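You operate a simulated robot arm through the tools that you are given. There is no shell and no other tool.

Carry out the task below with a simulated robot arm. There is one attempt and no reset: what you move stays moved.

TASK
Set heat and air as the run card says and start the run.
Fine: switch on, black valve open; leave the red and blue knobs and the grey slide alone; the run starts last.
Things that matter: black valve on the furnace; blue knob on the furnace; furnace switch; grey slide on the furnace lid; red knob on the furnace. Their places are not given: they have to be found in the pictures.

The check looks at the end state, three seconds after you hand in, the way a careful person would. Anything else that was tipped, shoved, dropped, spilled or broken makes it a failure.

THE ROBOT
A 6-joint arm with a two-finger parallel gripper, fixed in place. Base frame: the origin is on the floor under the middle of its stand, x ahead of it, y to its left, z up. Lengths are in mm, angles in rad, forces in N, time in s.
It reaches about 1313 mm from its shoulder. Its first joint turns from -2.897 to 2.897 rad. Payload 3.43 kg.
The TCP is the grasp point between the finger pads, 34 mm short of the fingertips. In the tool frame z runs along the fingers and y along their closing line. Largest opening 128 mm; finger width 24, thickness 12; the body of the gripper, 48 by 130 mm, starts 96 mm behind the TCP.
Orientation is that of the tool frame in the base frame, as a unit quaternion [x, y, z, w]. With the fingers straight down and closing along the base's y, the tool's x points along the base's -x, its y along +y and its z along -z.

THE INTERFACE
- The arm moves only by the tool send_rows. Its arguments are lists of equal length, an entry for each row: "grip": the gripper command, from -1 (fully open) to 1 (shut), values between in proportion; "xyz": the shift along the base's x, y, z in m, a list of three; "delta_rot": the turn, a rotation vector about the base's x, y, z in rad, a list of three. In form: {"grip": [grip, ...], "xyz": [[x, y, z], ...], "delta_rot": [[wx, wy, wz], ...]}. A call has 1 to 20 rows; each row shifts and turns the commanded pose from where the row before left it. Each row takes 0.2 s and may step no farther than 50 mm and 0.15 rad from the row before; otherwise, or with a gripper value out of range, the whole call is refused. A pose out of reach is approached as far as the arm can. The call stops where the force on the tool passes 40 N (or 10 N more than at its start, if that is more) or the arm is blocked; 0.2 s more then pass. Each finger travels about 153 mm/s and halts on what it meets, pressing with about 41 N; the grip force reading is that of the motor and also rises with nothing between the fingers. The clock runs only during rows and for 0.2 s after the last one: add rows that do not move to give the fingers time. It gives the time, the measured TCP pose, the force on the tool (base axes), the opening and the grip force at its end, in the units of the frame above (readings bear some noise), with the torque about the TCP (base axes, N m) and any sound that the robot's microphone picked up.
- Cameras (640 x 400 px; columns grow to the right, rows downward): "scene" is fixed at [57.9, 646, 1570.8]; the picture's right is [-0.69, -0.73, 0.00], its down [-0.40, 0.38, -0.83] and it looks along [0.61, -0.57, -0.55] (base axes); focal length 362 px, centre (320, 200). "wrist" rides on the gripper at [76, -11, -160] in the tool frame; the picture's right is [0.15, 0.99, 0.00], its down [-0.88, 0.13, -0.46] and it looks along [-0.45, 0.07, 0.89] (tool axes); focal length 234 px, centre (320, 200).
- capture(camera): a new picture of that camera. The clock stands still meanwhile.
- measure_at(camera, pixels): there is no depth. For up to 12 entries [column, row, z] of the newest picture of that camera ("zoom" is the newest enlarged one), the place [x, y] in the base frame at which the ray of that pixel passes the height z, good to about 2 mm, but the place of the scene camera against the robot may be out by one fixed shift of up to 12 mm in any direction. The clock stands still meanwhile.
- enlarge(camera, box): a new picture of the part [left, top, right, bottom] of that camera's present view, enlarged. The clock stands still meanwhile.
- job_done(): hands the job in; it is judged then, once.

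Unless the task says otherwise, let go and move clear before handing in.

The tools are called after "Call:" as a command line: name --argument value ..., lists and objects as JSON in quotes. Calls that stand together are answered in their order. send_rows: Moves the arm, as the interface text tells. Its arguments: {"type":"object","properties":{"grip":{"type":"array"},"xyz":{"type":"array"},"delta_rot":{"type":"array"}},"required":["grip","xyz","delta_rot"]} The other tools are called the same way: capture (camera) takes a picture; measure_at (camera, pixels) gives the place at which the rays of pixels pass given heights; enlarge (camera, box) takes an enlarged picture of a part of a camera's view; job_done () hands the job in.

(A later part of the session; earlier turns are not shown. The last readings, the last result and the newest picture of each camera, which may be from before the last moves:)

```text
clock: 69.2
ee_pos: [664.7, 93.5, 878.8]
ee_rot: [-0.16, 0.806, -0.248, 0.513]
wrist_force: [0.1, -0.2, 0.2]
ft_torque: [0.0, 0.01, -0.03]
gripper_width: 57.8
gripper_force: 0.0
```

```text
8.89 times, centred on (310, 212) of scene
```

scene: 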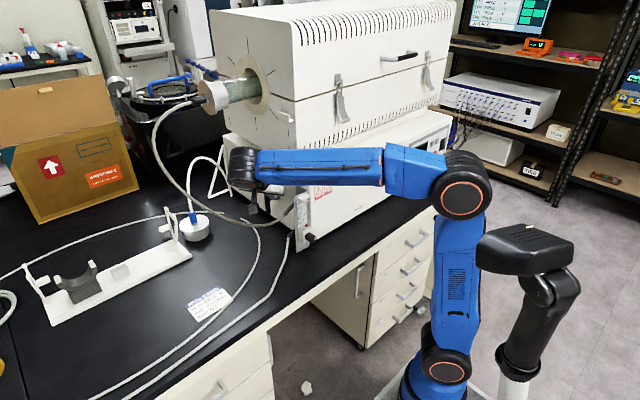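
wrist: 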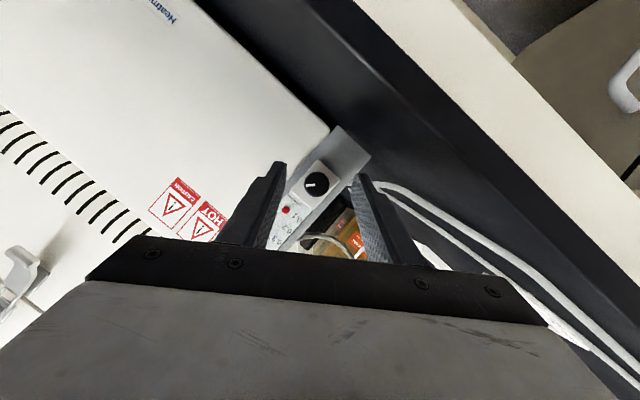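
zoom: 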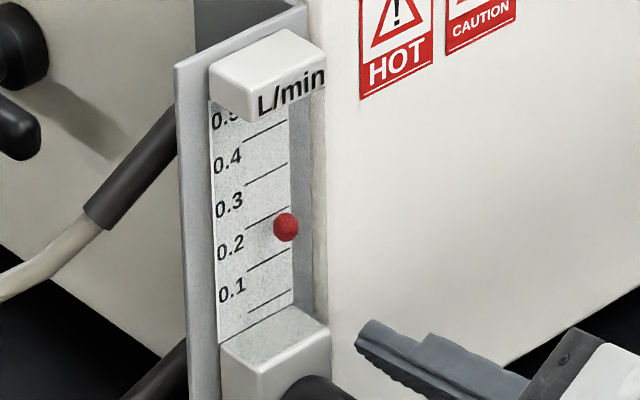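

The knob is at about 120° and the ball rose to about 0.2, so 0.3 should come near 180°. I'll grip and turn another 1.0 rad, then read it.

Call:
send_rows --grip '[0.8, 0.8, 0.8, 0.8, 0.8, 0.8, 0.8, 0.8, 0.8, 0.8, 0.8, 0.8, 0.8, 0.8]' --xyz '[[0, 0, 0], [0, 0, 0], [0, 0, 0], [0, -0.00079, 0.00049], [0, -0.00084, 0.0004], [0, -0.00087, 0.00032], [0, -0.0009, 0.00023], [0, -0.00092, 0.00014], [0, -0.00093, 5e-05], [0, -0.00093, -5e-05], [0, -0.00092, -0.00014], [0, -0.0009, -0.00023], [0, -0.00087, -0.00032], [0, 0, 0]]' --delta_rot '[[0, 0, 0], [0, 0, 0], [0, 0, 0], [0.1, 0, 0], [0.1, 0, 0], [0.1, 0, 0], [0.1, 0, 0], [0.1, 0, 0], [0.1, 0, 0], [0.1, 0, 0], [0.1, 0, 0], [0.1, 0, 0], [0.1, 0, 0], [0, 0, 0]]'

Call:
enlarge --camera "wrist" --box '[250, 110, 390, 260]'

Call:
enlarge --camera "scene" --box '[295, 190, 325, 235]'

```text
clock: 70.3
ee_pos: [665.1, 90.5, 880.6]
ee_rot: [-0.119, 0.822, -0.187, 0.525]
wrist_force: [2.7, -20.4, 2.1]
ft_torque: [-0.1, -0.53, 0.06]
gripper_width: 24.4
gripper_force: 45.4
stopped in row 5: the force on the tool passed its limit at 41 N (the readings are from after the stop); the commanded pose is now the measured one
```

```text
2.67 times, centred on (320, 185) of wrist
```

zoom: 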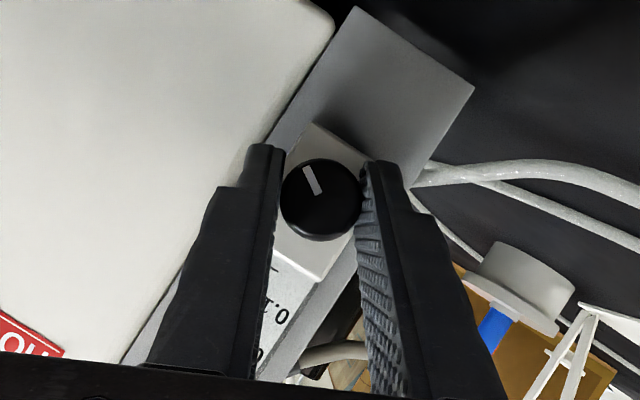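

```text
8.89 times, centred on (310, 212) of scene
```

zoom: 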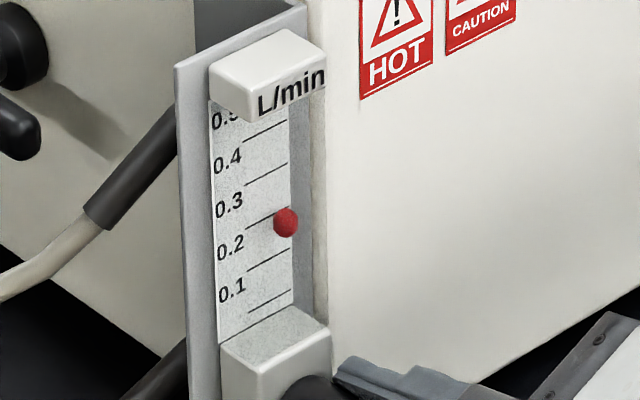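

The force limit tripped from slight misalignment of the grip. I'll open, settle, and close again to read the residual force.

Call:
send_rows --grip '[0.4, 0.4, 0.4, 0.4]' --xyz '[[0, 0, 0], [0, 0, 0], [0, 0, 0], [0, 0, 0]]' --delta_rot '[[0, 0, 0], [0, 0, 0], [0, 0, 0], [0, 0, 0]]'

Call:
send_rows --grip '[0.8, 0.8, 0.8]' --xyz '[[0, 0, 0], [0, 0, 0], [0, 0, 0]]' --delta_rot '[[0, 0, 0], [0, 0, 0], [0, 0, 0]]'

```text
clock: 71.3
ee_pos: [665.9, 92.7, 881.2]
ee_rot: [-0.119, 0.822, -0.187, 0.525]
wrist_force: [-0.6, -0.4, 0.2]
ft_torque: [0.01, 0.02, 0.02]
gripper_width: 38.4
gripper_force: 0.1
```

```text
clock: 72.1
ee_pos: [665.5, 90.6, 880.6]
ee_rot: [-0.119, 0.822, -0.187, 0.524]
wrist_force: [3.2, -17.2, 9.4]
ft_torque: [-0.13, 0.05, -0.65]
gripper_width: 24.7
gripper_force: 45.5
```

The residual (−17, +9 N) shows the tool is about 2 mm off along its closing axis. I'll shift by that and turn 0.8 rad more.

Call:
send_rows --grip '[0.8, 0.8, 0.8, 0.8, 0.8, 0.8, 0.8, 0.8, 0.8, 0.8, 0.8]' --xyz '[[0, -0.002, 0.0009], [0, 0, 0], [0, -0.00086, 0.00035], [0, -0.00089, 0.00027], [0, -0.00091, 0.00018], [0, -0.00093, 8e-05], [0, -0.00093, -1e-05], [0, -0.00092, -0.0001], [0, -0.00091, -0.00019], [0, -0.00089, -0.00028], [0, 0, 0]]' --delta_rot '[[0, 0, 0], [0, 0, 0], [0.1, 0, 0], [0.1, 0, 0], [0.1, 0, 0], [0.1, 0, 0], [0.1, 0, 0], [0.1, 0, 0], [0.1, 0, 0], [0.1, 0, 0], [0, 0, 0]]'

Call:
enlarge --camera "wrist" --box '[250, 110, 390, 260]'

Call:
enlarge --camera "scene" --box '[295, 190, 325, 235]'

```text
clock: 73.7
ee_pos: [664.5, 88.0, 882.5]
ee_rot: [0.006, 0.843, 0.014, 0.538]
wrist_force: [7.7, 18.7, -5.7]
ft_torque: [0.13, 0.01, -0.88]
gripper_width: 24.2
gripper_force: 45.2
stopped in row 7: the force on the tool passed its limit at 42 N (the readings are from after the stop); the commanded pose is now the measured one
```

```text
2.67 times, centred on (320, 185) of wrist
```

zoom: 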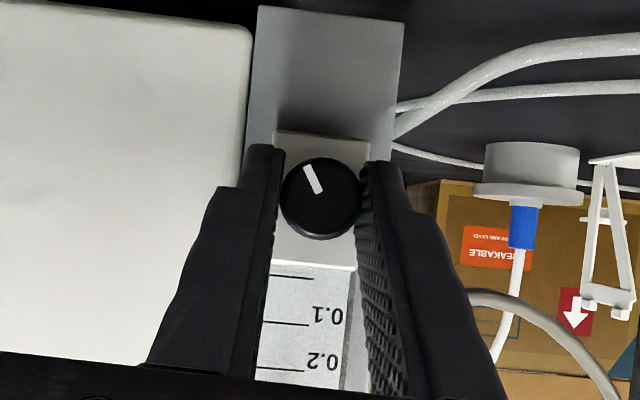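

```text
8.89 times, centred on (310, 212) of scene
```

zoom: 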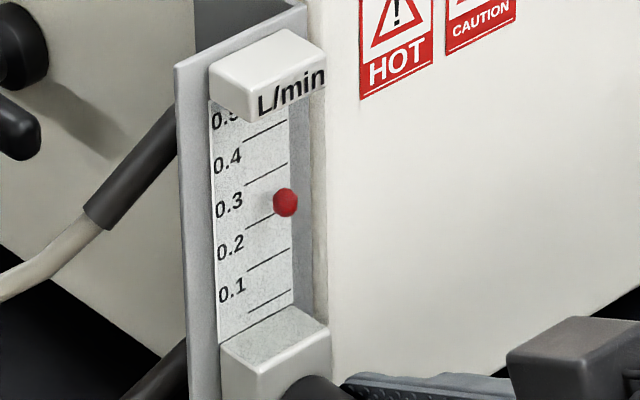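

The ball is now at about 0.26 with the mark at about 157°. I'll re-grip to relieve the force before the last part of the turn.

Call:
send_rows --grip '[0.4, 0.4, 0.4, 0.4]' --xyz '[[0, 0, 0], [0, 0, 0], [0, 0, 0], [0, 0, 0]]' --delta_rot '[[0, 0, 0], [0, 0, 0], [0, 0, 0], [0, 0, 0]]'

Call:
send_rows --grip '[0.8, 0.8, 0.8]' --xyz '[[0, 0, 0], [0, 0, 0], [0, 0, 0]]' --delta_rot '[[0, 0, 0], [0, 0, 0], [0, 0, 0]]'

```text
clock: 74.7
ee_pos: [665.6, 86.4, 882.0]
ee_rot: [0.008, 0.843, 0.012, 0.538]
wrist_force: [-0.4, 0.1, -1.0]
ft_torque: [0.0, -0.01, 0.03]
gripper_width: 38.5
gripper_force: 0.0
```

```text
clock: 75.5
ee_pos: [665.5, 86.6, 883.0]
ee_rot: [0.007, 0.843, 0.013, 0.538]
wrist_force: [-1.1, 19.5, 0.8]
ft_torque: [0.14, 0.3, -0.68]
gripper_width: 24.3
gripper_force: 45.2
```

The residual is +19.5 N in y, so I'll shift +2 mm in y and turn 0.38 rad more.

Call:
send_rows --grip '[0.8, 0.8, 0.8, 0.8, 0.8, 0.8, 0.8, 0.8]' --xyz '[[0, 0.002, 0], [0, 0, 0], [0, -0.0008, 0], [0, -0.0008, -0.0001], [0, -0.0008, -0.0002], [0, -0.0008, -0.0003], [0, 0, 0], [0, 0, 0]]' --delta_rot '[[0, 0, 0], [0, 0, 0], [0.095, 0, 0], [0.095, 0, 0], [0.095, 0, 0], [0.095, 0, 0], [0, 0, 0], [0, 0, 0]]'

Call:
enlarge --camera "wrist" --box '[250, 110, 390, 260]'

Call:
enlarge --camera "scene" --box '[295, 190, 325, 235]'

```text
clock: 77.3
ee_pos: [664.6, 84.5, 882.6]
ee_rot: [0.109, 0.825, 0.172, 0.527]
wrist_force: [-3.1, -13.6, -8.0]
ft_torque: [-0.13, -0.14, -1.14]
gripper_width: 24.3
gripper_force: 44.8
```

```text
2.67 times, centred on (320, 185) of wrist
```

zoom: 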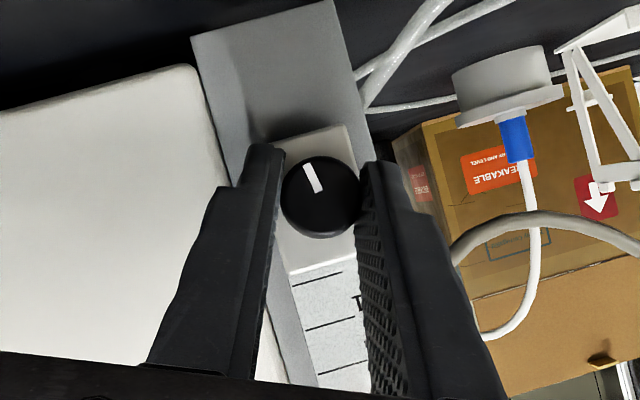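

```text
8.89 times, centred on (310, 212) of scene
```

zoom: 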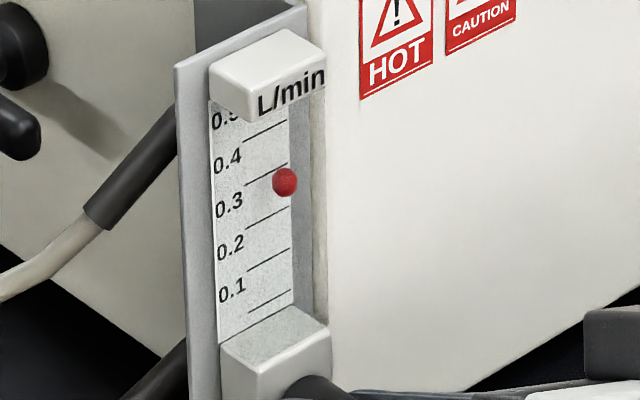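

The ball is near 0.3 (about 0.30–0.32). I'll release, back out, and take a level frontal view at the ball's height for an accurate reading.

Call:
send_rows --grip '[0.4, 0.1, 0.1, 0.1, 0.1, 0.1, 0.1, 0.1, 0.1, 0.1, 0.1]' --xyz '[[0, 0, 0], [0, 0, 0], [-0.015, 0, 0], [-0.025, 0, 0], [0, 0.001, 0], [0, 0.001, 0.01], [0, 0.001, 0.015], [0, 0.001, 0.015], [0, 0, 0.015], [0, 0, 0], [0, 0, 0]]' --delta_rot '[[0, 0, 0], [0, 0, 0], [0, 0, 0], [0, 0, 0], [-0.1, 0, 0], [-0.1, 0, 0], [-0.1, 0, 0], [-0.1, 0, 0], [0, 0, 0], [0, 0, 0], [0, 0, 0]]'

Call:
capture --camera "wrist"

Call:
enlarge --camera "wrist" --box '[280, 120, 380, 250]'

Call:
enlarge --camera "scene" --box '[295, 190, 325, 235]'

```text
clock: 79.7
ee_pos: [624.6, 89.8, 935.7]
ee_rot: [0.001, 0.843, 0.005, 0.538]
wrist_force: [-0.1, 0.0, -0.2]
ft_torque: [0.0, 0.01, 0.01]
gripper_width: 57.3
gripper_force: 0.1
```

```text
taken
```

wrist: 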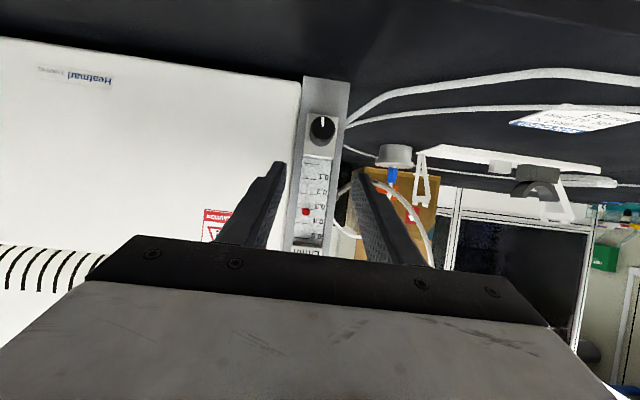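

```text
3.08 times, centred on (330, 185) of wrist
```

zoom: 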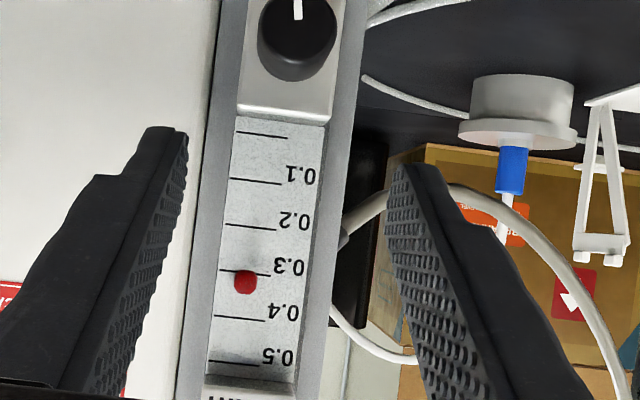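

```text
8.89 times, centred on (310, 212) of scene
```

zoom: 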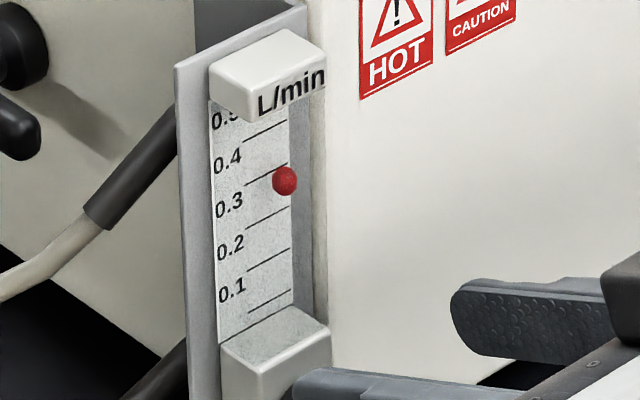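

In the level frontal view the ball at (245,282) sits a bit past the 0.3 line (~272). I'll zoom in closer to quantify it.

Call:
enlarge --camera "wrist" --box '[290, 155, 345, 245]'

Call:
enlarge --camera "wrist" --box '[295, 100, 350, 140]'

Call:
enlarge --camera "wrist" --box '[290, 195, 330, 225]'

```text
4.44 times, centred on (318, 200) of wrist
```

zoom: 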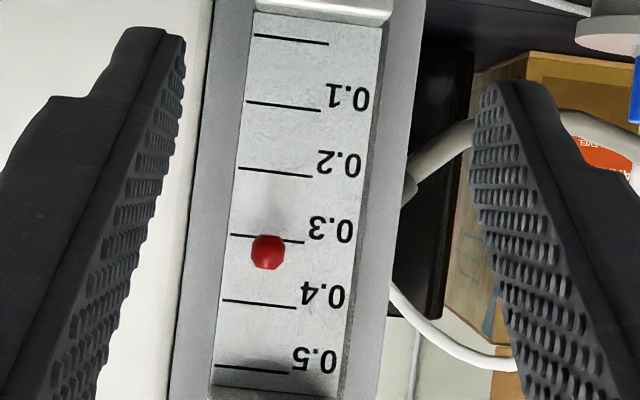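

```text
10.00 times, centred on (322, 120) of wrist
```

zoom: 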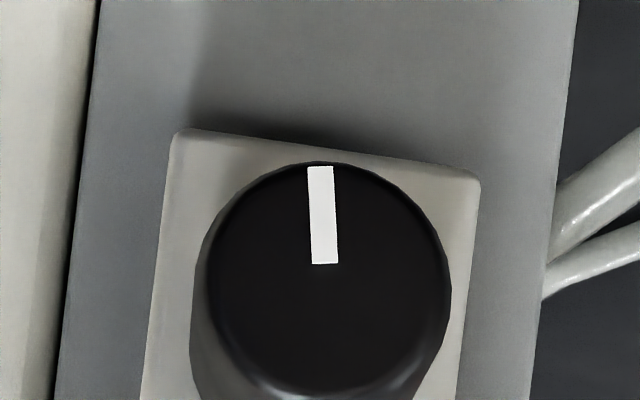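

```text
13.33 times, centred on (310, 210) of wrist
```

zoom: 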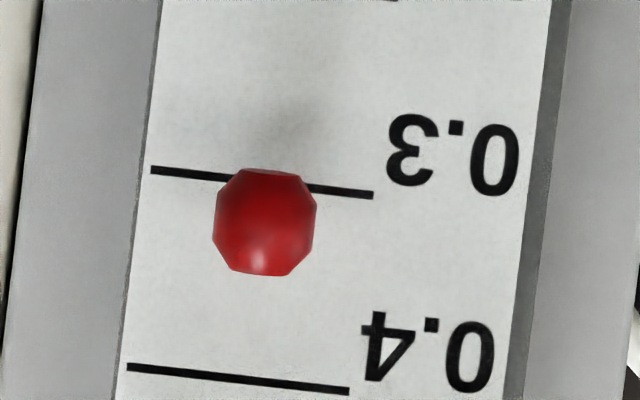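

The ball reads about 0.316 and the mark is about 170.5° from zero, which fits 0.5 L/min at 270°. So 0.30 needs 162°, or about 0.15 rad back. I'll re-approach and grip at roll 0.

Call:
send_rows --grip '[0.1, 0.1, 0.1, 0.1, 0.1, 0.1, 0.1, 0.1]' --xyz '[[0, -0.0012, -0.027], [0, 0, -0.0265], [0.014, 0, 0], [0.014, 0, 0], [0.0125, 0, 0], [0, 0, 0], [0, 0, 0], [0, 0, 0]]' --delta_rot '[[0, 0, 0], [0, 0, 0], [0, 0, 0], [0, 0, 0], [0, 0, 0], [0, 0, 0], [0, 0, 0], [0, 0, 0]]'

Call:
send_rows --grip '[0.5, 0.6, 0.8, 0.8, 0.8]' --xyz '[[0, 0, 0], [0, 0, 0], [0, 0, 0], [0, 0, 0], [0, 0, 0]]' --delta_rot '[[0, 0, 0], [0, 0, 0], [0, 0, 0], [0, 0, 0], [0, 0, 0]]'

Call:
enlarge --camera "wrist" --box '[295, 150, 345, 210]'

```text
clock: 81.5
ee_pos: [665.2, 87.0, 882.2]
ee_rot: [0.002, 0.843, 0.005, 0.538]
wrist_force: [-0.1, 0.1, 0.2]
ft_torque: [0.02, 0.01, -0.01]
gripper_width: 57.7
gripper_force: 0.1
```

```text
clock: 82.7
ee_pos: [665.1, 87.1, 882.9]
ee_rot: [0.001, 0.843, 0.005, 0.538]
wrist_force: [0.2, 9.5, 0.3]
ft_torque: [0.09, 0.26, -0.84]
gripper_width: 24.5
gripper_force: 45.4
```

```text
6.67 times, centred on (320, 180) of wrist
```

zoom: 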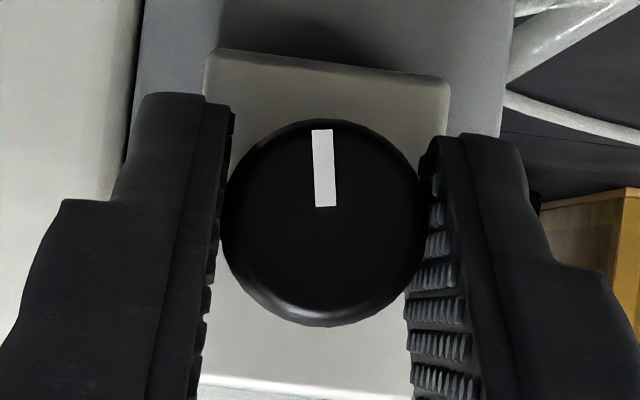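

The knob is gripped with little side force. I'll turn it back 0.15 rad.

Call:
send_rows --grip '[0.8, 0.8, 0.8, 0.8]' --xyz '[[0, 0.0007, 0], [0, 0.0007, -0.0001], [0, 0, 0], [0, 0, 0]]' --delta_rot '[[-0.075, 0, 0], [-0.075, 0, 0], [0, 0, 0], [0, 0, 0]]'

Call:
enlarge --camera "wrist" --box '[295, 150, 345, 210]'

Call:
enlarge --camera "scene" --box '[295, 190, 325, 235]'

```text
clock: 83.7
ee_pos: [665.8, 89.5, 882.5]
ee_rot: [-0.039, 0.841, -0.058, 0.536]
wrist_force: [12.3, 6.2, 0.0]
ft_torque: [0.05, 0.14, -0.77]
gripper_width: 24.6
gripper_force: 44.9
```

```text
6.67 times, centred on (320, 180) of wrist
```

zoom: 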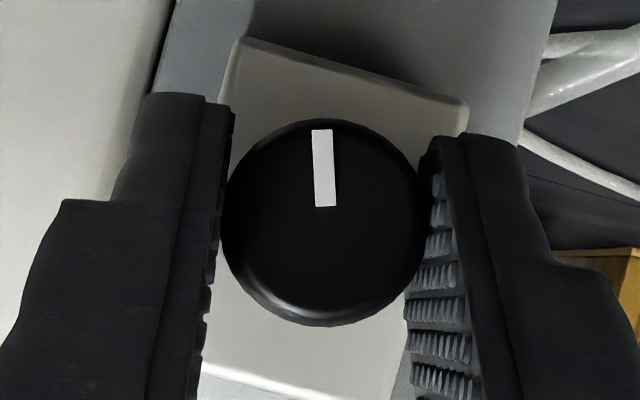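

```text
8.89 times, centred on (310, 212) of scene
```

zoom: 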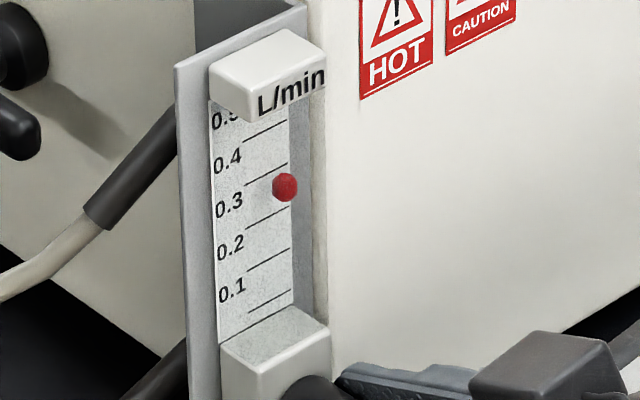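

Knob turned with the grip, and the ball dropped slightly to (285,187). I'll release, back out, and re-read from the same level frontal view.

Call:
send_rows --grip '[0.4, 0.1, 0.1, 0.1, 0.1, 0.1, 0.1, 0.1, 0.1, 0.1]' --xyz '[[0, 0, 0], [0, 0, 0], [0, 0, 0], [-0.015, 0, 0], [-0.025, 0, 0], [0, 0, 0.02], [0, 0, 0.025], [0, 0, 0.025], [0, 0, 0], [0, 0, 0]]' --delta_rot '[[0, 0, 0], [0, 0, 0], [0, 0, 0], [0, 0, 0], [0, 0, 0], [0.075, 0, 0], [0.075, 0, 0], [0, 0, 0], [0, 0, 0], [0, 0, 0]]'

Call:
capture --camera "wrist"

Call:
enlarge --camera "wrist" --box '[290, 165, 345, 245]'

Call:
enlarge --camera "scene" --box '[295, 190, 325, 235]'

```text
clock: 85.9
ee_pos: [624.6, 89.6, 953.5]
ee_rot: [0.002, 0.842, 0.005, 0.539]
wrist_force: [-0.4, -0.2, 0.3]
ft_torque: [-0.04, -0.02, -0.01]
gripper_width: 57.8
gripper_force: 0.1
```

```text
taken
```

wrist: 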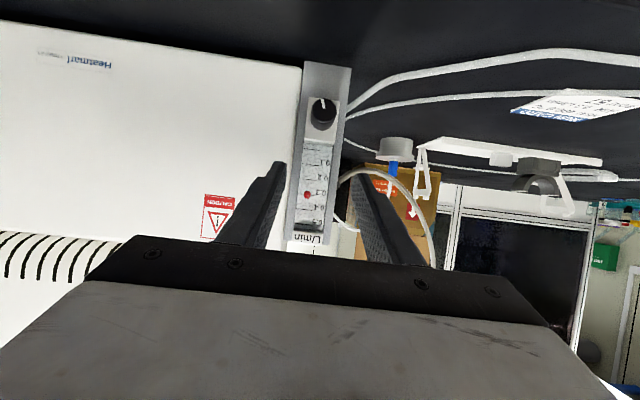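

```text
5.00 times, centred on (318, 205) of wrist
```

zoom: 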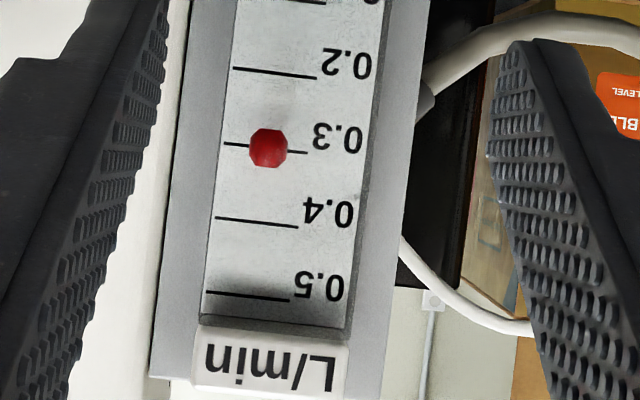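

```text
8.89 times, centred on (310, 212) of scene
```

zoom: 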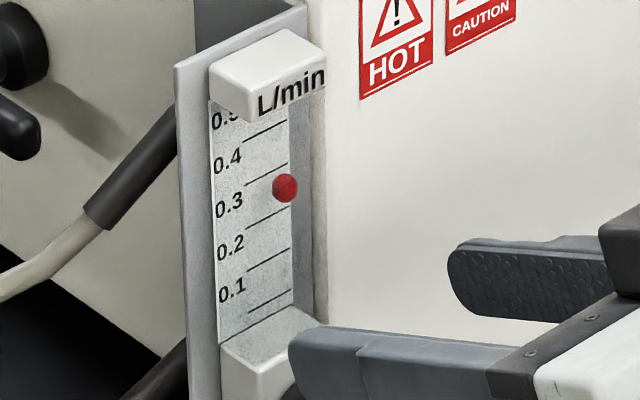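

The camera is level with the 0.3 line and the ball is centred on it at (268,148), so air is set. Now I'll travel along −y in front of the furnace toward the panel with the fingers closed.

Call:
send_rows --grip '[0.3, 0.6, 1, 1, 1, 1, 1, 1, 1, 1, 1, 1, 1, 1, 1, 1]' --xyz '[[-0.01, 0, 0.02], [-0.01, -0.03, 0.02], [0, -0.045, 0.01], [0, -0.045, 0], [0, -0.045, 0], [0, -0.045, 0], [0, -0.045, 0], [0, -0.045, 0], [0, -0.045, 0], [0, -0.045, 0], [0, -0.045, 0], [0, -0.045, 0], [0, -0.045, 0], [0, -0.045, 0], [0, -0.045, 0], [0, 0, 0]]' --delta_rot '[[0, 0, 0], [0, 0, 0], [0, 0, 0], [0, 0, 0], [0, 0, 0], [0, 0, 0], [0, 0, 0], [0, 0, 0], [0, 0, 0], [0, 0, 0], [0, 0, 0], [0, 0, 0], [0, 0, 0], [0, 0, 0], [0, 0, 0], [0, 0, 0]]'

Call:
capture --camera "wrist"

Call:
capture --camera "scene"

```text
clock: 89.3
ee_pos: [604.1, -524.6, 1005.6]
ee_rot: [0.001, 0.843, 0.005, 0.539]
wrist_force: [-0.2, 0.0, -0.3]
ft_torque: [0.01, 0.02, -0.01]
gripper_width: 0.0
gripper_force: 33.1
```

```text
taken
```

wrist: 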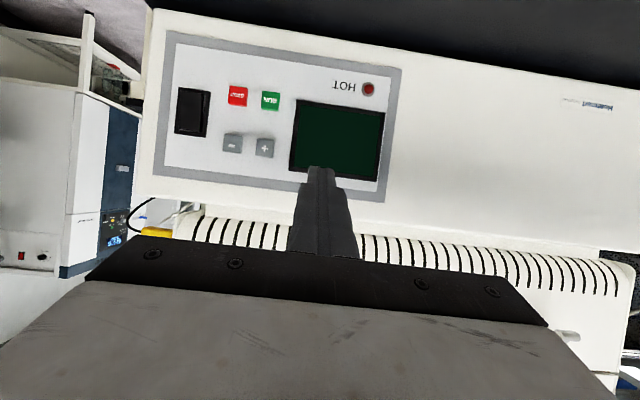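

```text
taken
```

scene: 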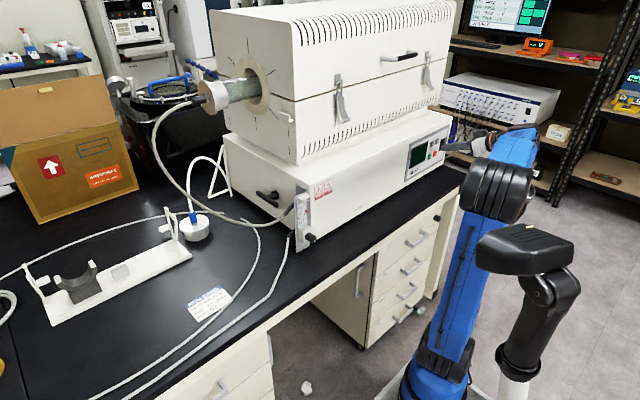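

The panel is clearly visible: switch (191,111), STOP (237,95), RUN (270,100), − (232,144) and + (264,147). I'll zoom in on it and measure.

Call:
enlarge --camera "wrist" --box '[160, 30, 400, 200]'

Call:
enlarge --camera "wrist" --box '[165, 75, 225, 145]'

Call:
measure_at --camera "wrist" --pixels '[[270, 100, 890], [270, 100, 910], [237, 95, 890], [237, 95, 910], [264, 147, 940], [264, 147, 960], [232, 144, 940], [232, 144, 960], [191, 111, 900], [191, 111, 920], [368, 89, 870], [368, 89, 890]]'

```text
2.35 times, centred on (280, 115) of wrist
```

zoom: 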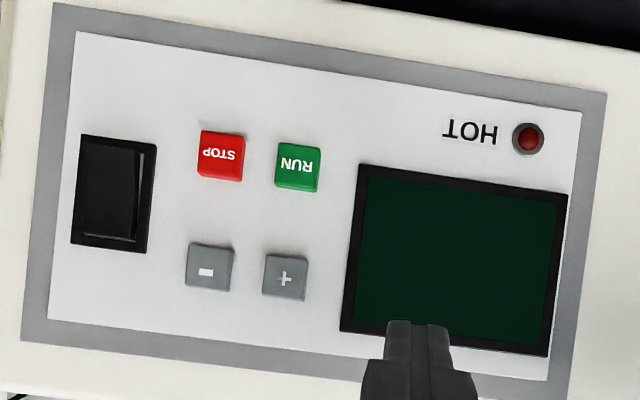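

```text
5.71 times, centred on (195, 110) of wrist
```

zoom: 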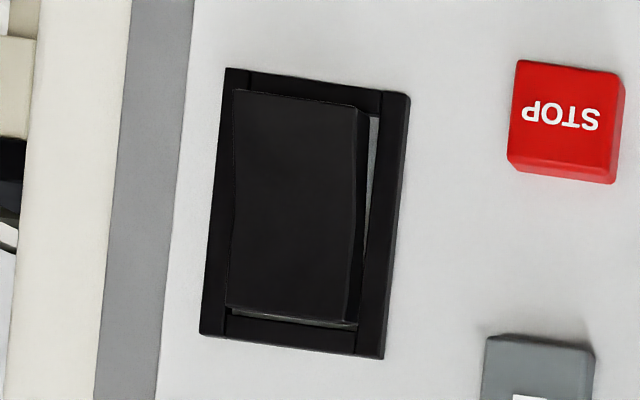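

```text
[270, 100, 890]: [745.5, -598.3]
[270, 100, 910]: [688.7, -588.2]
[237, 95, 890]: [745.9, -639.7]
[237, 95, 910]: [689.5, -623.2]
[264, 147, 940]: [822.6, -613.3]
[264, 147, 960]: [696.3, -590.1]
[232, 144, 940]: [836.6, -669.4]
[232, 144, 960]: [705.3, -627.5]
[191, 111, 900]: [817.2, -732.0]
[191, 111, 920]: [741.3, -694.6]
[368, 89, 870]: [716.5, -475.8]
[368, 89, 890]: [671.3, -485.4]
```

Button fronts lie near x=712: RUN (−592.5, 902), STOP (−629.5, 902), + (−593, 958), − (−630, 959) and the switch centre (−680, 928). I'll zoom on the switch to see which half is pressed in.

Call:
enlarge --camera "wrist" --box '[172, 82, 212, 142]'

Call:
enlarge --camera "scene" --box '[425, 120, 465, 160]'

```text
6.67 times, centred on (192, 112) of wrist
```

zoom: 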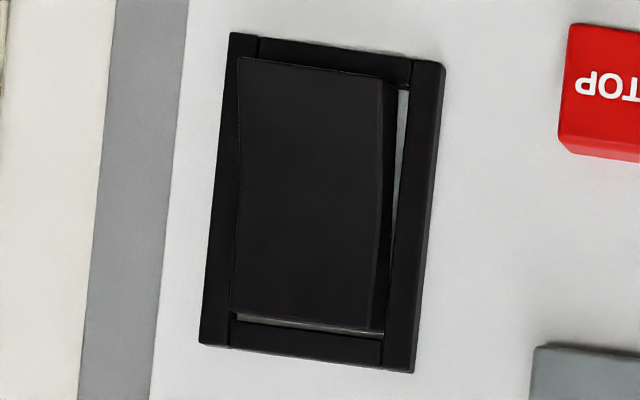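

```text
10.00 times, centred on (445, 140) of scene
```

zoom: 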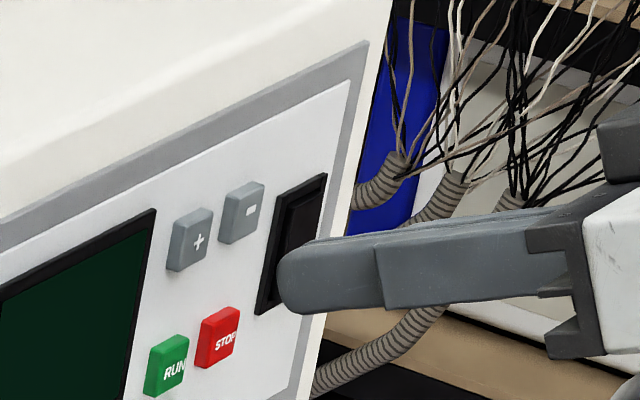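

The switch's world-lower half sticks out and its upper half is pressed in, so I'll press the lower half. First I'll level the tool and line up at y=−680, z=910, well back from the panel.

Call:
send_rows --grip '[1, 1, 1, 1, 1, 1]' --xyz '[[-0.001, -0.039, -0.024], [-0.001, -0.039, -0.024], [-0.001, -0.039, -0.024], [-0.001, -0.0385, -0.0236], [0, 0, 0], [0, 0, 0]]' --delta_rot '[[0, -0.109, 0], [0, -0.109, 0], [0, -0.109, 0], [0, -0.109, 0], [0, 0, 0], [0, 0, 0]]'

Call:
capture --camera "wrist"

Call:
enlarge --camera "wrist" --box '[250, 90, 450, 215]'

```text
clock: 90.7
ee_pos: [602.5, -678.6, 909.1]
ee_rot: [0.0, 0.707, 0.005, 0.708]
wrist_force: [0.8, 0.6, 1.0]
ft_torque: [-0.02, -0.03, -0.02]
gripper_width: 0.0
gripper_force: 33.1
```

```text
taken
```

wrist: 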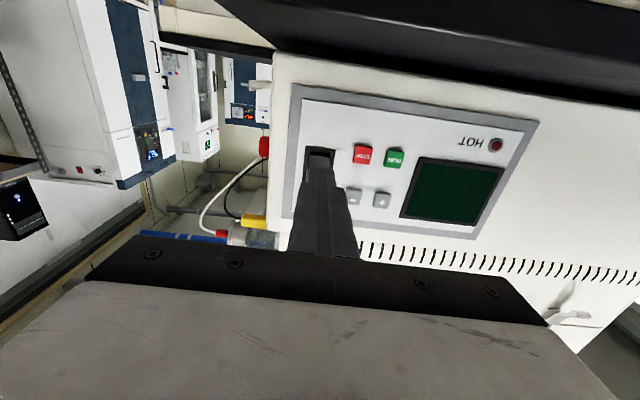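

```text
3.20 times, centred on (350, 152) of wrist
```

zoom: 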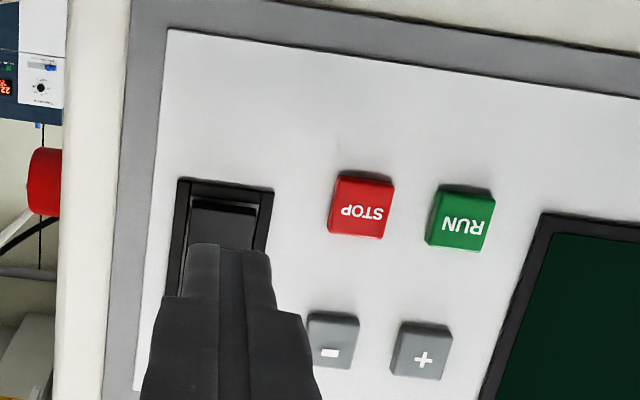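

The finger lines up with the switch's lower half at zoom (225,215). I also see a red knob on the furnace's far right side near pixel (263,147), and I'll stay clear of it. I'll raise slightly to z≈913, move in, and press gently.

Call:
send_rows --grip '[1, 1, 1, 1, 1, 1, 1]' --xyz '[[0.02, -0.001, 0.004], [0.03, 0, 0], [0.005, 0, 0], [0.005, 0, 0], [0.005, 0, 0], [0.005, 0, 0], [0, 0, 0]]' --delta_rot '[[0, 0, 0], [0, 0, 0], [0, 0, 0], [0, 0, 0], [0, 0, 0], [0, 0, 0], [0, 0, 0]]'

Call:
capture --camera "wrist"

Call:
enlarge --camera "wrist" --box '[250, 90, 450, 215]'

```text
clock: 92.3
ee_pos: [671.4, -681.7, 912.6]
ee_rot: [0.001, 0.707, 0.005, 0.708]
wrist_force: [-1.7, -0.4, -0.8]
ft_torque: [0.0, 0.02, 0.01]
gripper_width: 0.0
gripper_force: 32.8
```

```text
taken
```

wrist: 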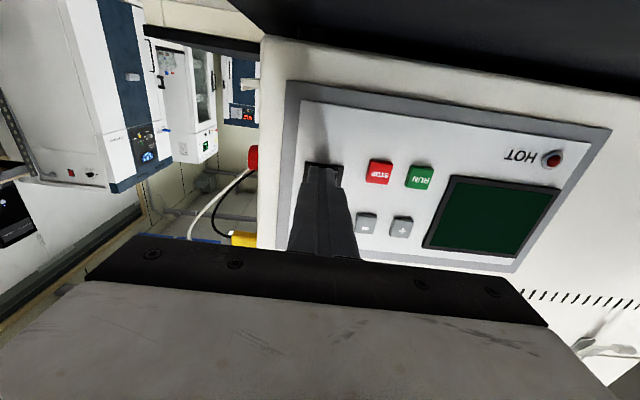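

```text
3.20 times, centred on (350, 152) of wrist
```

zoom: 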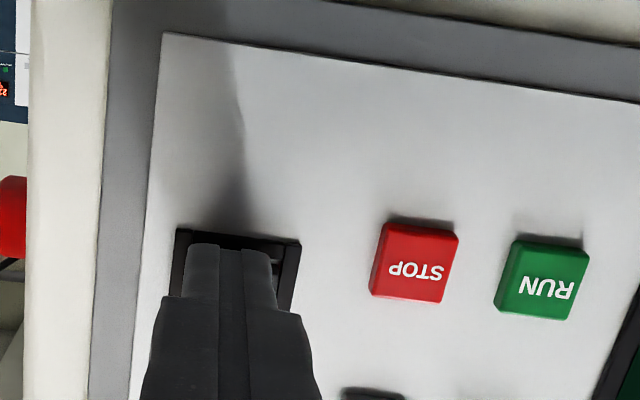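

The tip is just at the rocker at x≈705. I'll keep pressing in 3 mm steps.

Call:
send_rows --grip '[1, 1, 1, 1, 1]' --xyz '[[0.003, 0, 0], [0.003, 0, 0], [0.003, 0, 0], [0.002, 0, 0], [0, 0, 0]]' --delta_rot '[[0, 0, 0], [0, 0, 0], [0, 0, 0], [0, 0, 0], [0, 0, 0]]'

Call:
capture --camera "wrist"

```text
clock: 93.0
ee_pos: [674.4, -681.1, 911.4]
ee_rot: [-0.001, 0.707, 0.005, 0.708]
wrist_force: [-19.7, 4.5, 2.1]
ft_torque: [-0.2, -0.32, 0.13]
gripper_width: 0.0
gripper_force: 32.9
stopped in row 3: the force on the tool passed its limit at 48 N (the readings are from after the stop); the commanded pose is now the measured one
```

```text
taken
```

wrist: 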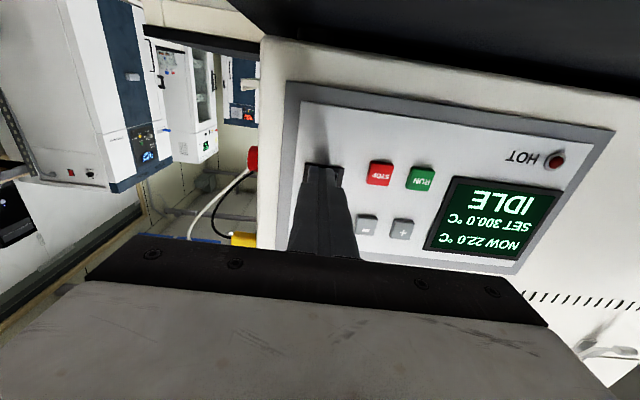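

The display lit up: IDLE, SET 300.0 °C, NOW 22.0 °C, so the switch is on. I'll back off and line up with the + button at (−593, 958).

Call:
send_rows --grip '[1, 1, 1, 1, 1, 1, 1]' --xyz '[[-0.02, 0, 0], [-0.03, 0, 0], [0, 0.044, 0.023], [0, 0.044, 0.023], [0, 0, 0], [0, 0, 0], [0, 0, 0]]' --delta_rot '[[0, 0, 0], [0, 0, 0], [0, 0, 0], [0, 0, 0], [0, 0, 0], [0, 0, 0], [0, 0, 0]]'

Call:
capture --camera "wrist"

Call:
enlarge --camera "wrist" --box '[220, 90, 420, 215]'

```text
clock: 94.6
ee_pos: [625.6, -592.8, 959.3]
ee_rot: [0.0, 0.707, 0.005, 0.707]
wrist_force: [-0.6, -0.5, -0.3]
ft_torque: [0.0, 0.02, -0.04]
gripper_width: 0.0
gripper_force: 33.0
```

```text
taken
```

wrist: 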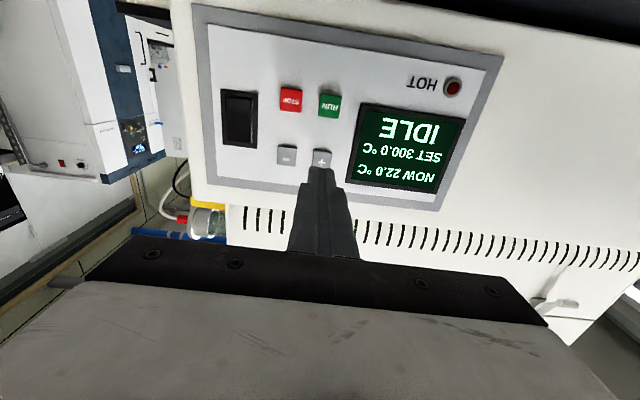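

```text
3.20 times, centred on (320, 152) of wrist
```

zoom: 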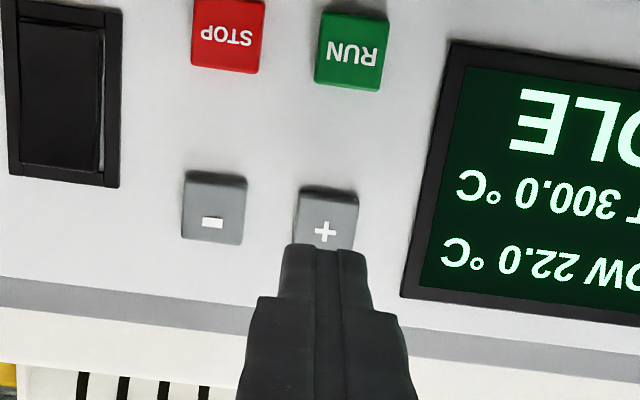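

The finger is aligned with +, about 2 mm to correct in y. I'll press once, retract, and read the display.

Call:
send_rows --grip '[1, 1, 1, 1, 1, 1, 1]' --xyz '[[0.02, 0.002, -0.001], [0.022, 0, 0], [0.003, 0, 0], [0.003, 0, 0], [0.003, 0, 0], [0.003, 0, 0], [0, 0, 0]]' --delta_rot '[[0, 0, 0], [0, 0, 0], [0, 0, 0], [0, 0, 0], [0, 0, 0], [0, 0, 0], [0, 0, 0]]'

Call:
capture --camera "wrist"

```text
clock: 96.2
ee_pos: [678.6, -591.8, 955.9]
ee_rot: [0.001, 0.707, 0.005, 0.707]
wrist_force: [-3.8, 1.5, -1.0]
ft_torque: [-0.01, 0.05, 0.05]
gripper_width: 0.0
gripper_force: 33.2
heard: click
```

```text
taken
```

wrist: 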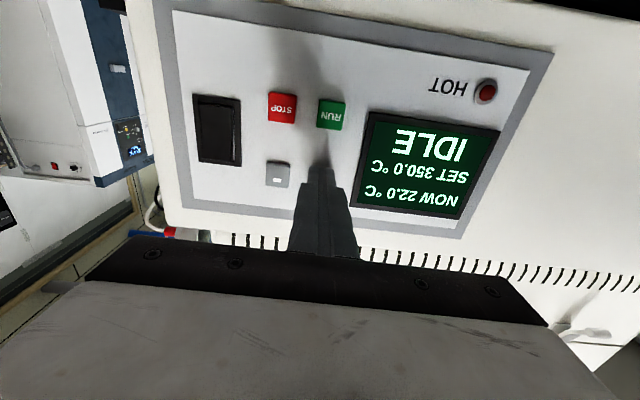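

I heard a click and SET is now 350.0, so each press adds 50. I'll release, confirm, and then press once more.

Call:
send_rows --grip '[1, 1, 1, 1]' --xyz '[[-0.006, 0, 0], [-0.009, 0, 0], [0, 0, 0], [0, 0, 0]]' --delta_rot '[[0, 0, 0], [0, 0, 0], [0, 0, 0], [0, 0, 0]]'

Call:
enlarge --camera "wrist" --box '[250, 90, 520, 240]'

```text
clock: 97.2
ee_pos: [665.0, -591.2, 956.7]
ee_rot: [0.0, 0.707, 0.005, 0.707]
wrist_force: [0.5, 0.0, -0.4]
ft_torque: [-0.03, -0.01, 0.02]
gripper_width: 0.0
gripper_force: 33.3
```

```text
2.37 times, centred on (385, 165) of wrist
```

zoom: 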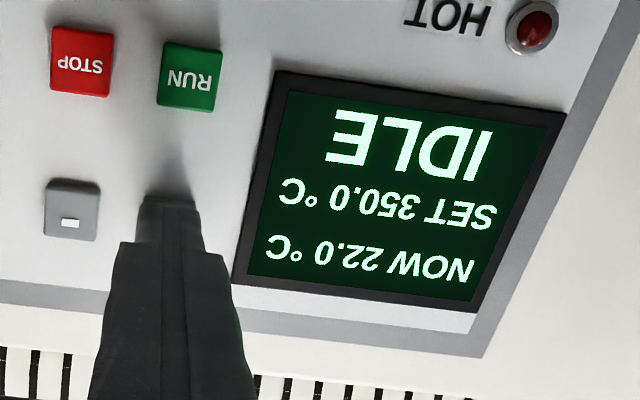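

SET holds at 350.0, so I'll press + once more and release.

Call:
send_rows --grip '[1, 1, 1, 1, 1, 1]' --xyz '[[0.006, 0, 0], [0.003, 0, 0], [0.003, 0, 0], [0.003, 0, 0], [0, 0, 0], [0, 0, 0]]' --delta_rot '[[0, 0, 0], [0, 0, 0], [0, 0, 0], [0, 0, 0], [0, 0, 0], [0, 0, 0]]'

Call:
enlarge --camera "wrist" --box '[250, 90, 520, 240]'

```text
clock: 98.6
ee_pos: [679.5, -591.3, 957.3]
ee_rot: [0.0, 0.707, 0.006, 0.707]
wrist_force: [-3.7, -0.6, 1.1]
ft_torque: [0.0, -0.09, -0.03]
gripper_width: 0.0
gripper_force: 32.6
heard: click
```

```text
2.37 times, centred on (385, 165) of wrist
```

zoom: 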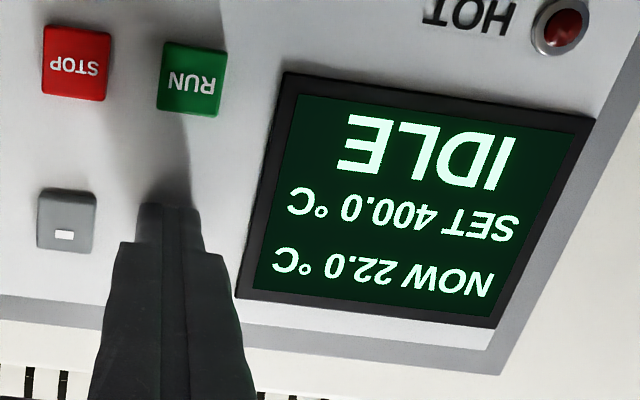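

SET is 400.0. I'll release, move back, and check the flow and T-valve in the scene before pressing RUN.

Call:
send_rows --grip '[1, 1, 1, 1, 1, 1]' --xyz '[[-0.01, 0, 0], [-0.03, 0, 0], [0, 0, -0.028], [0, 0, -0.027], [0, 0, 0], [0, 0, 0]]' --delta_rot '[[0, 0, 0], [0, 0, 0], [0, 0, 0], [0, 0, 0], [0, 0, 0], [0, 0, 0]]'

Call:
capture --camera "wrist"

Call:
enlarge --camera "wrist" --box '[220, 90, 420, 215]'

Call:
enlarge --camera "scene" --box '[295, 190, 325, 235]'

Call:
enlarge --camera "scene" --box '[230, 150, 350, 250]'

```text
clock: 100.0
ee_pos: [639.0, -590.9, 902.7]
ee_rot: [0.0, 0.707, 0.004, 0.707]
wrist_force: [0.7, -0.1, -0.4]
ft_torque: [0.01, 0.01, -0.01]
gripper_width: 0.4
gripper_force: 32.9
```

```text
taken
```

wrist: 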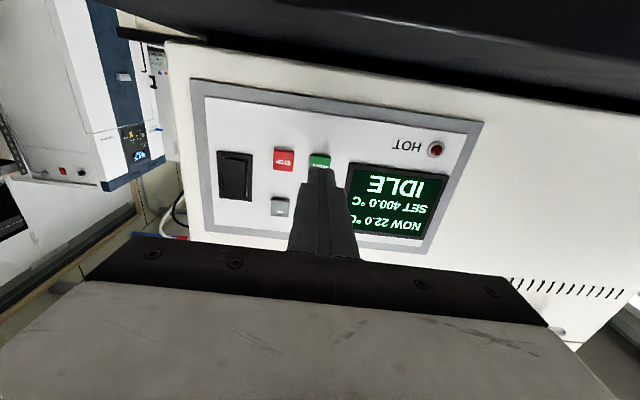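

```text
3.20 times, centred on (320, 152) of wrist
```

zoom: 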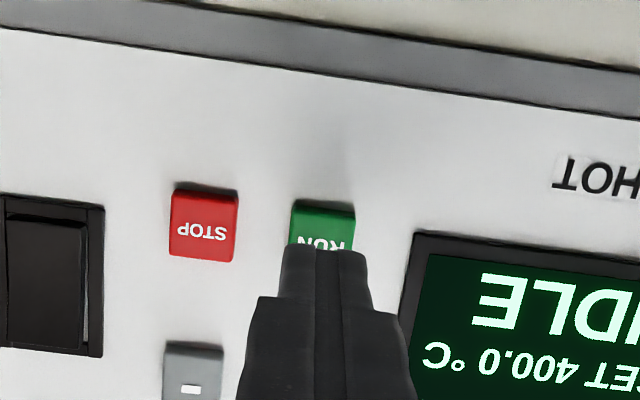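

```text
8.89 times, centred on (310, 212) of scene
```

zoom: 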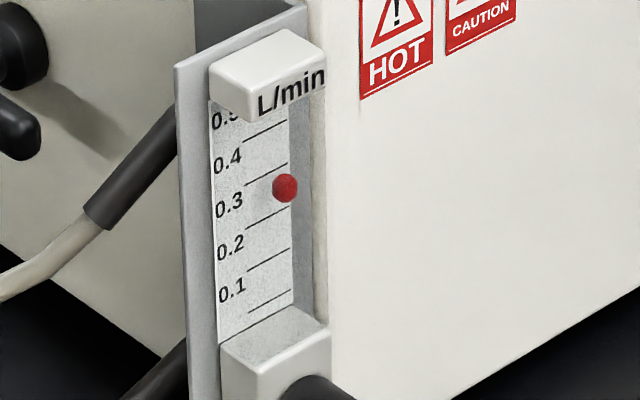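

```text
4.00 times, centred on (290, 200) of scene
```

zoom: 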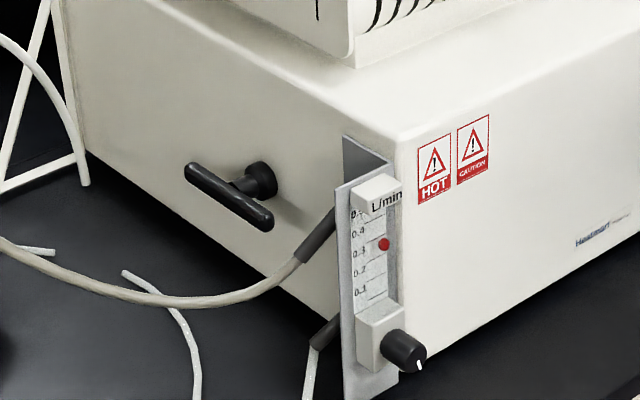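

T-valve is horizontal (open), the ball is at its 0.3 position, SET is 400.0, and the finger is aligned with RUN. Now I'll press RUN.

Call:
send_rows --grip '[1, 1, 1, 1, 1, 1, 1]' --xyz '[[0.02, 0, 0], [0.009, 0, 0], [0.003, 0, 0], [0.003, 0, 0], [0.003, 0, 0], [0.0025, 0, 0], [0, 0, 0]]' --delta_rot '[[0, 0, 0], [0, 0, 0], [0, 0, 0], [0, 0, 0], [0, 0, 0], [0, 0, 0], [0, 0, 0]]'

Call:
capture --camera "wrist"

```text
clock: 101.6
ee_pos: [678.8, -591.2, 900.7]
ee_rot: [0.0, 0.707, 0.006, 0.707]
wrist_force: [-5.4, -0.4, -2.1]
ft_torque: [-0.01, 0.09, 0.01]
gripper_width: 0.0
gripper_force: 33.2
heard: click
```

```text
taken
```

wrist: 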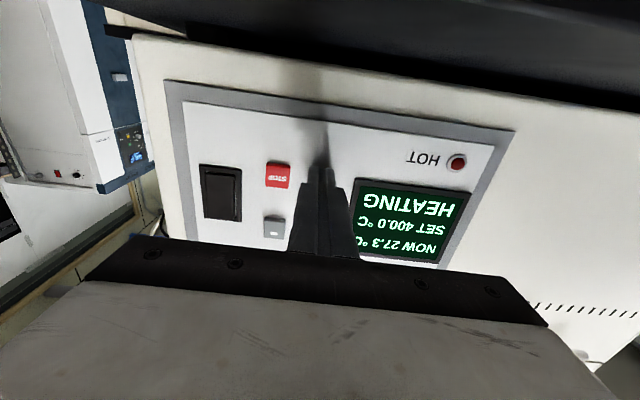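

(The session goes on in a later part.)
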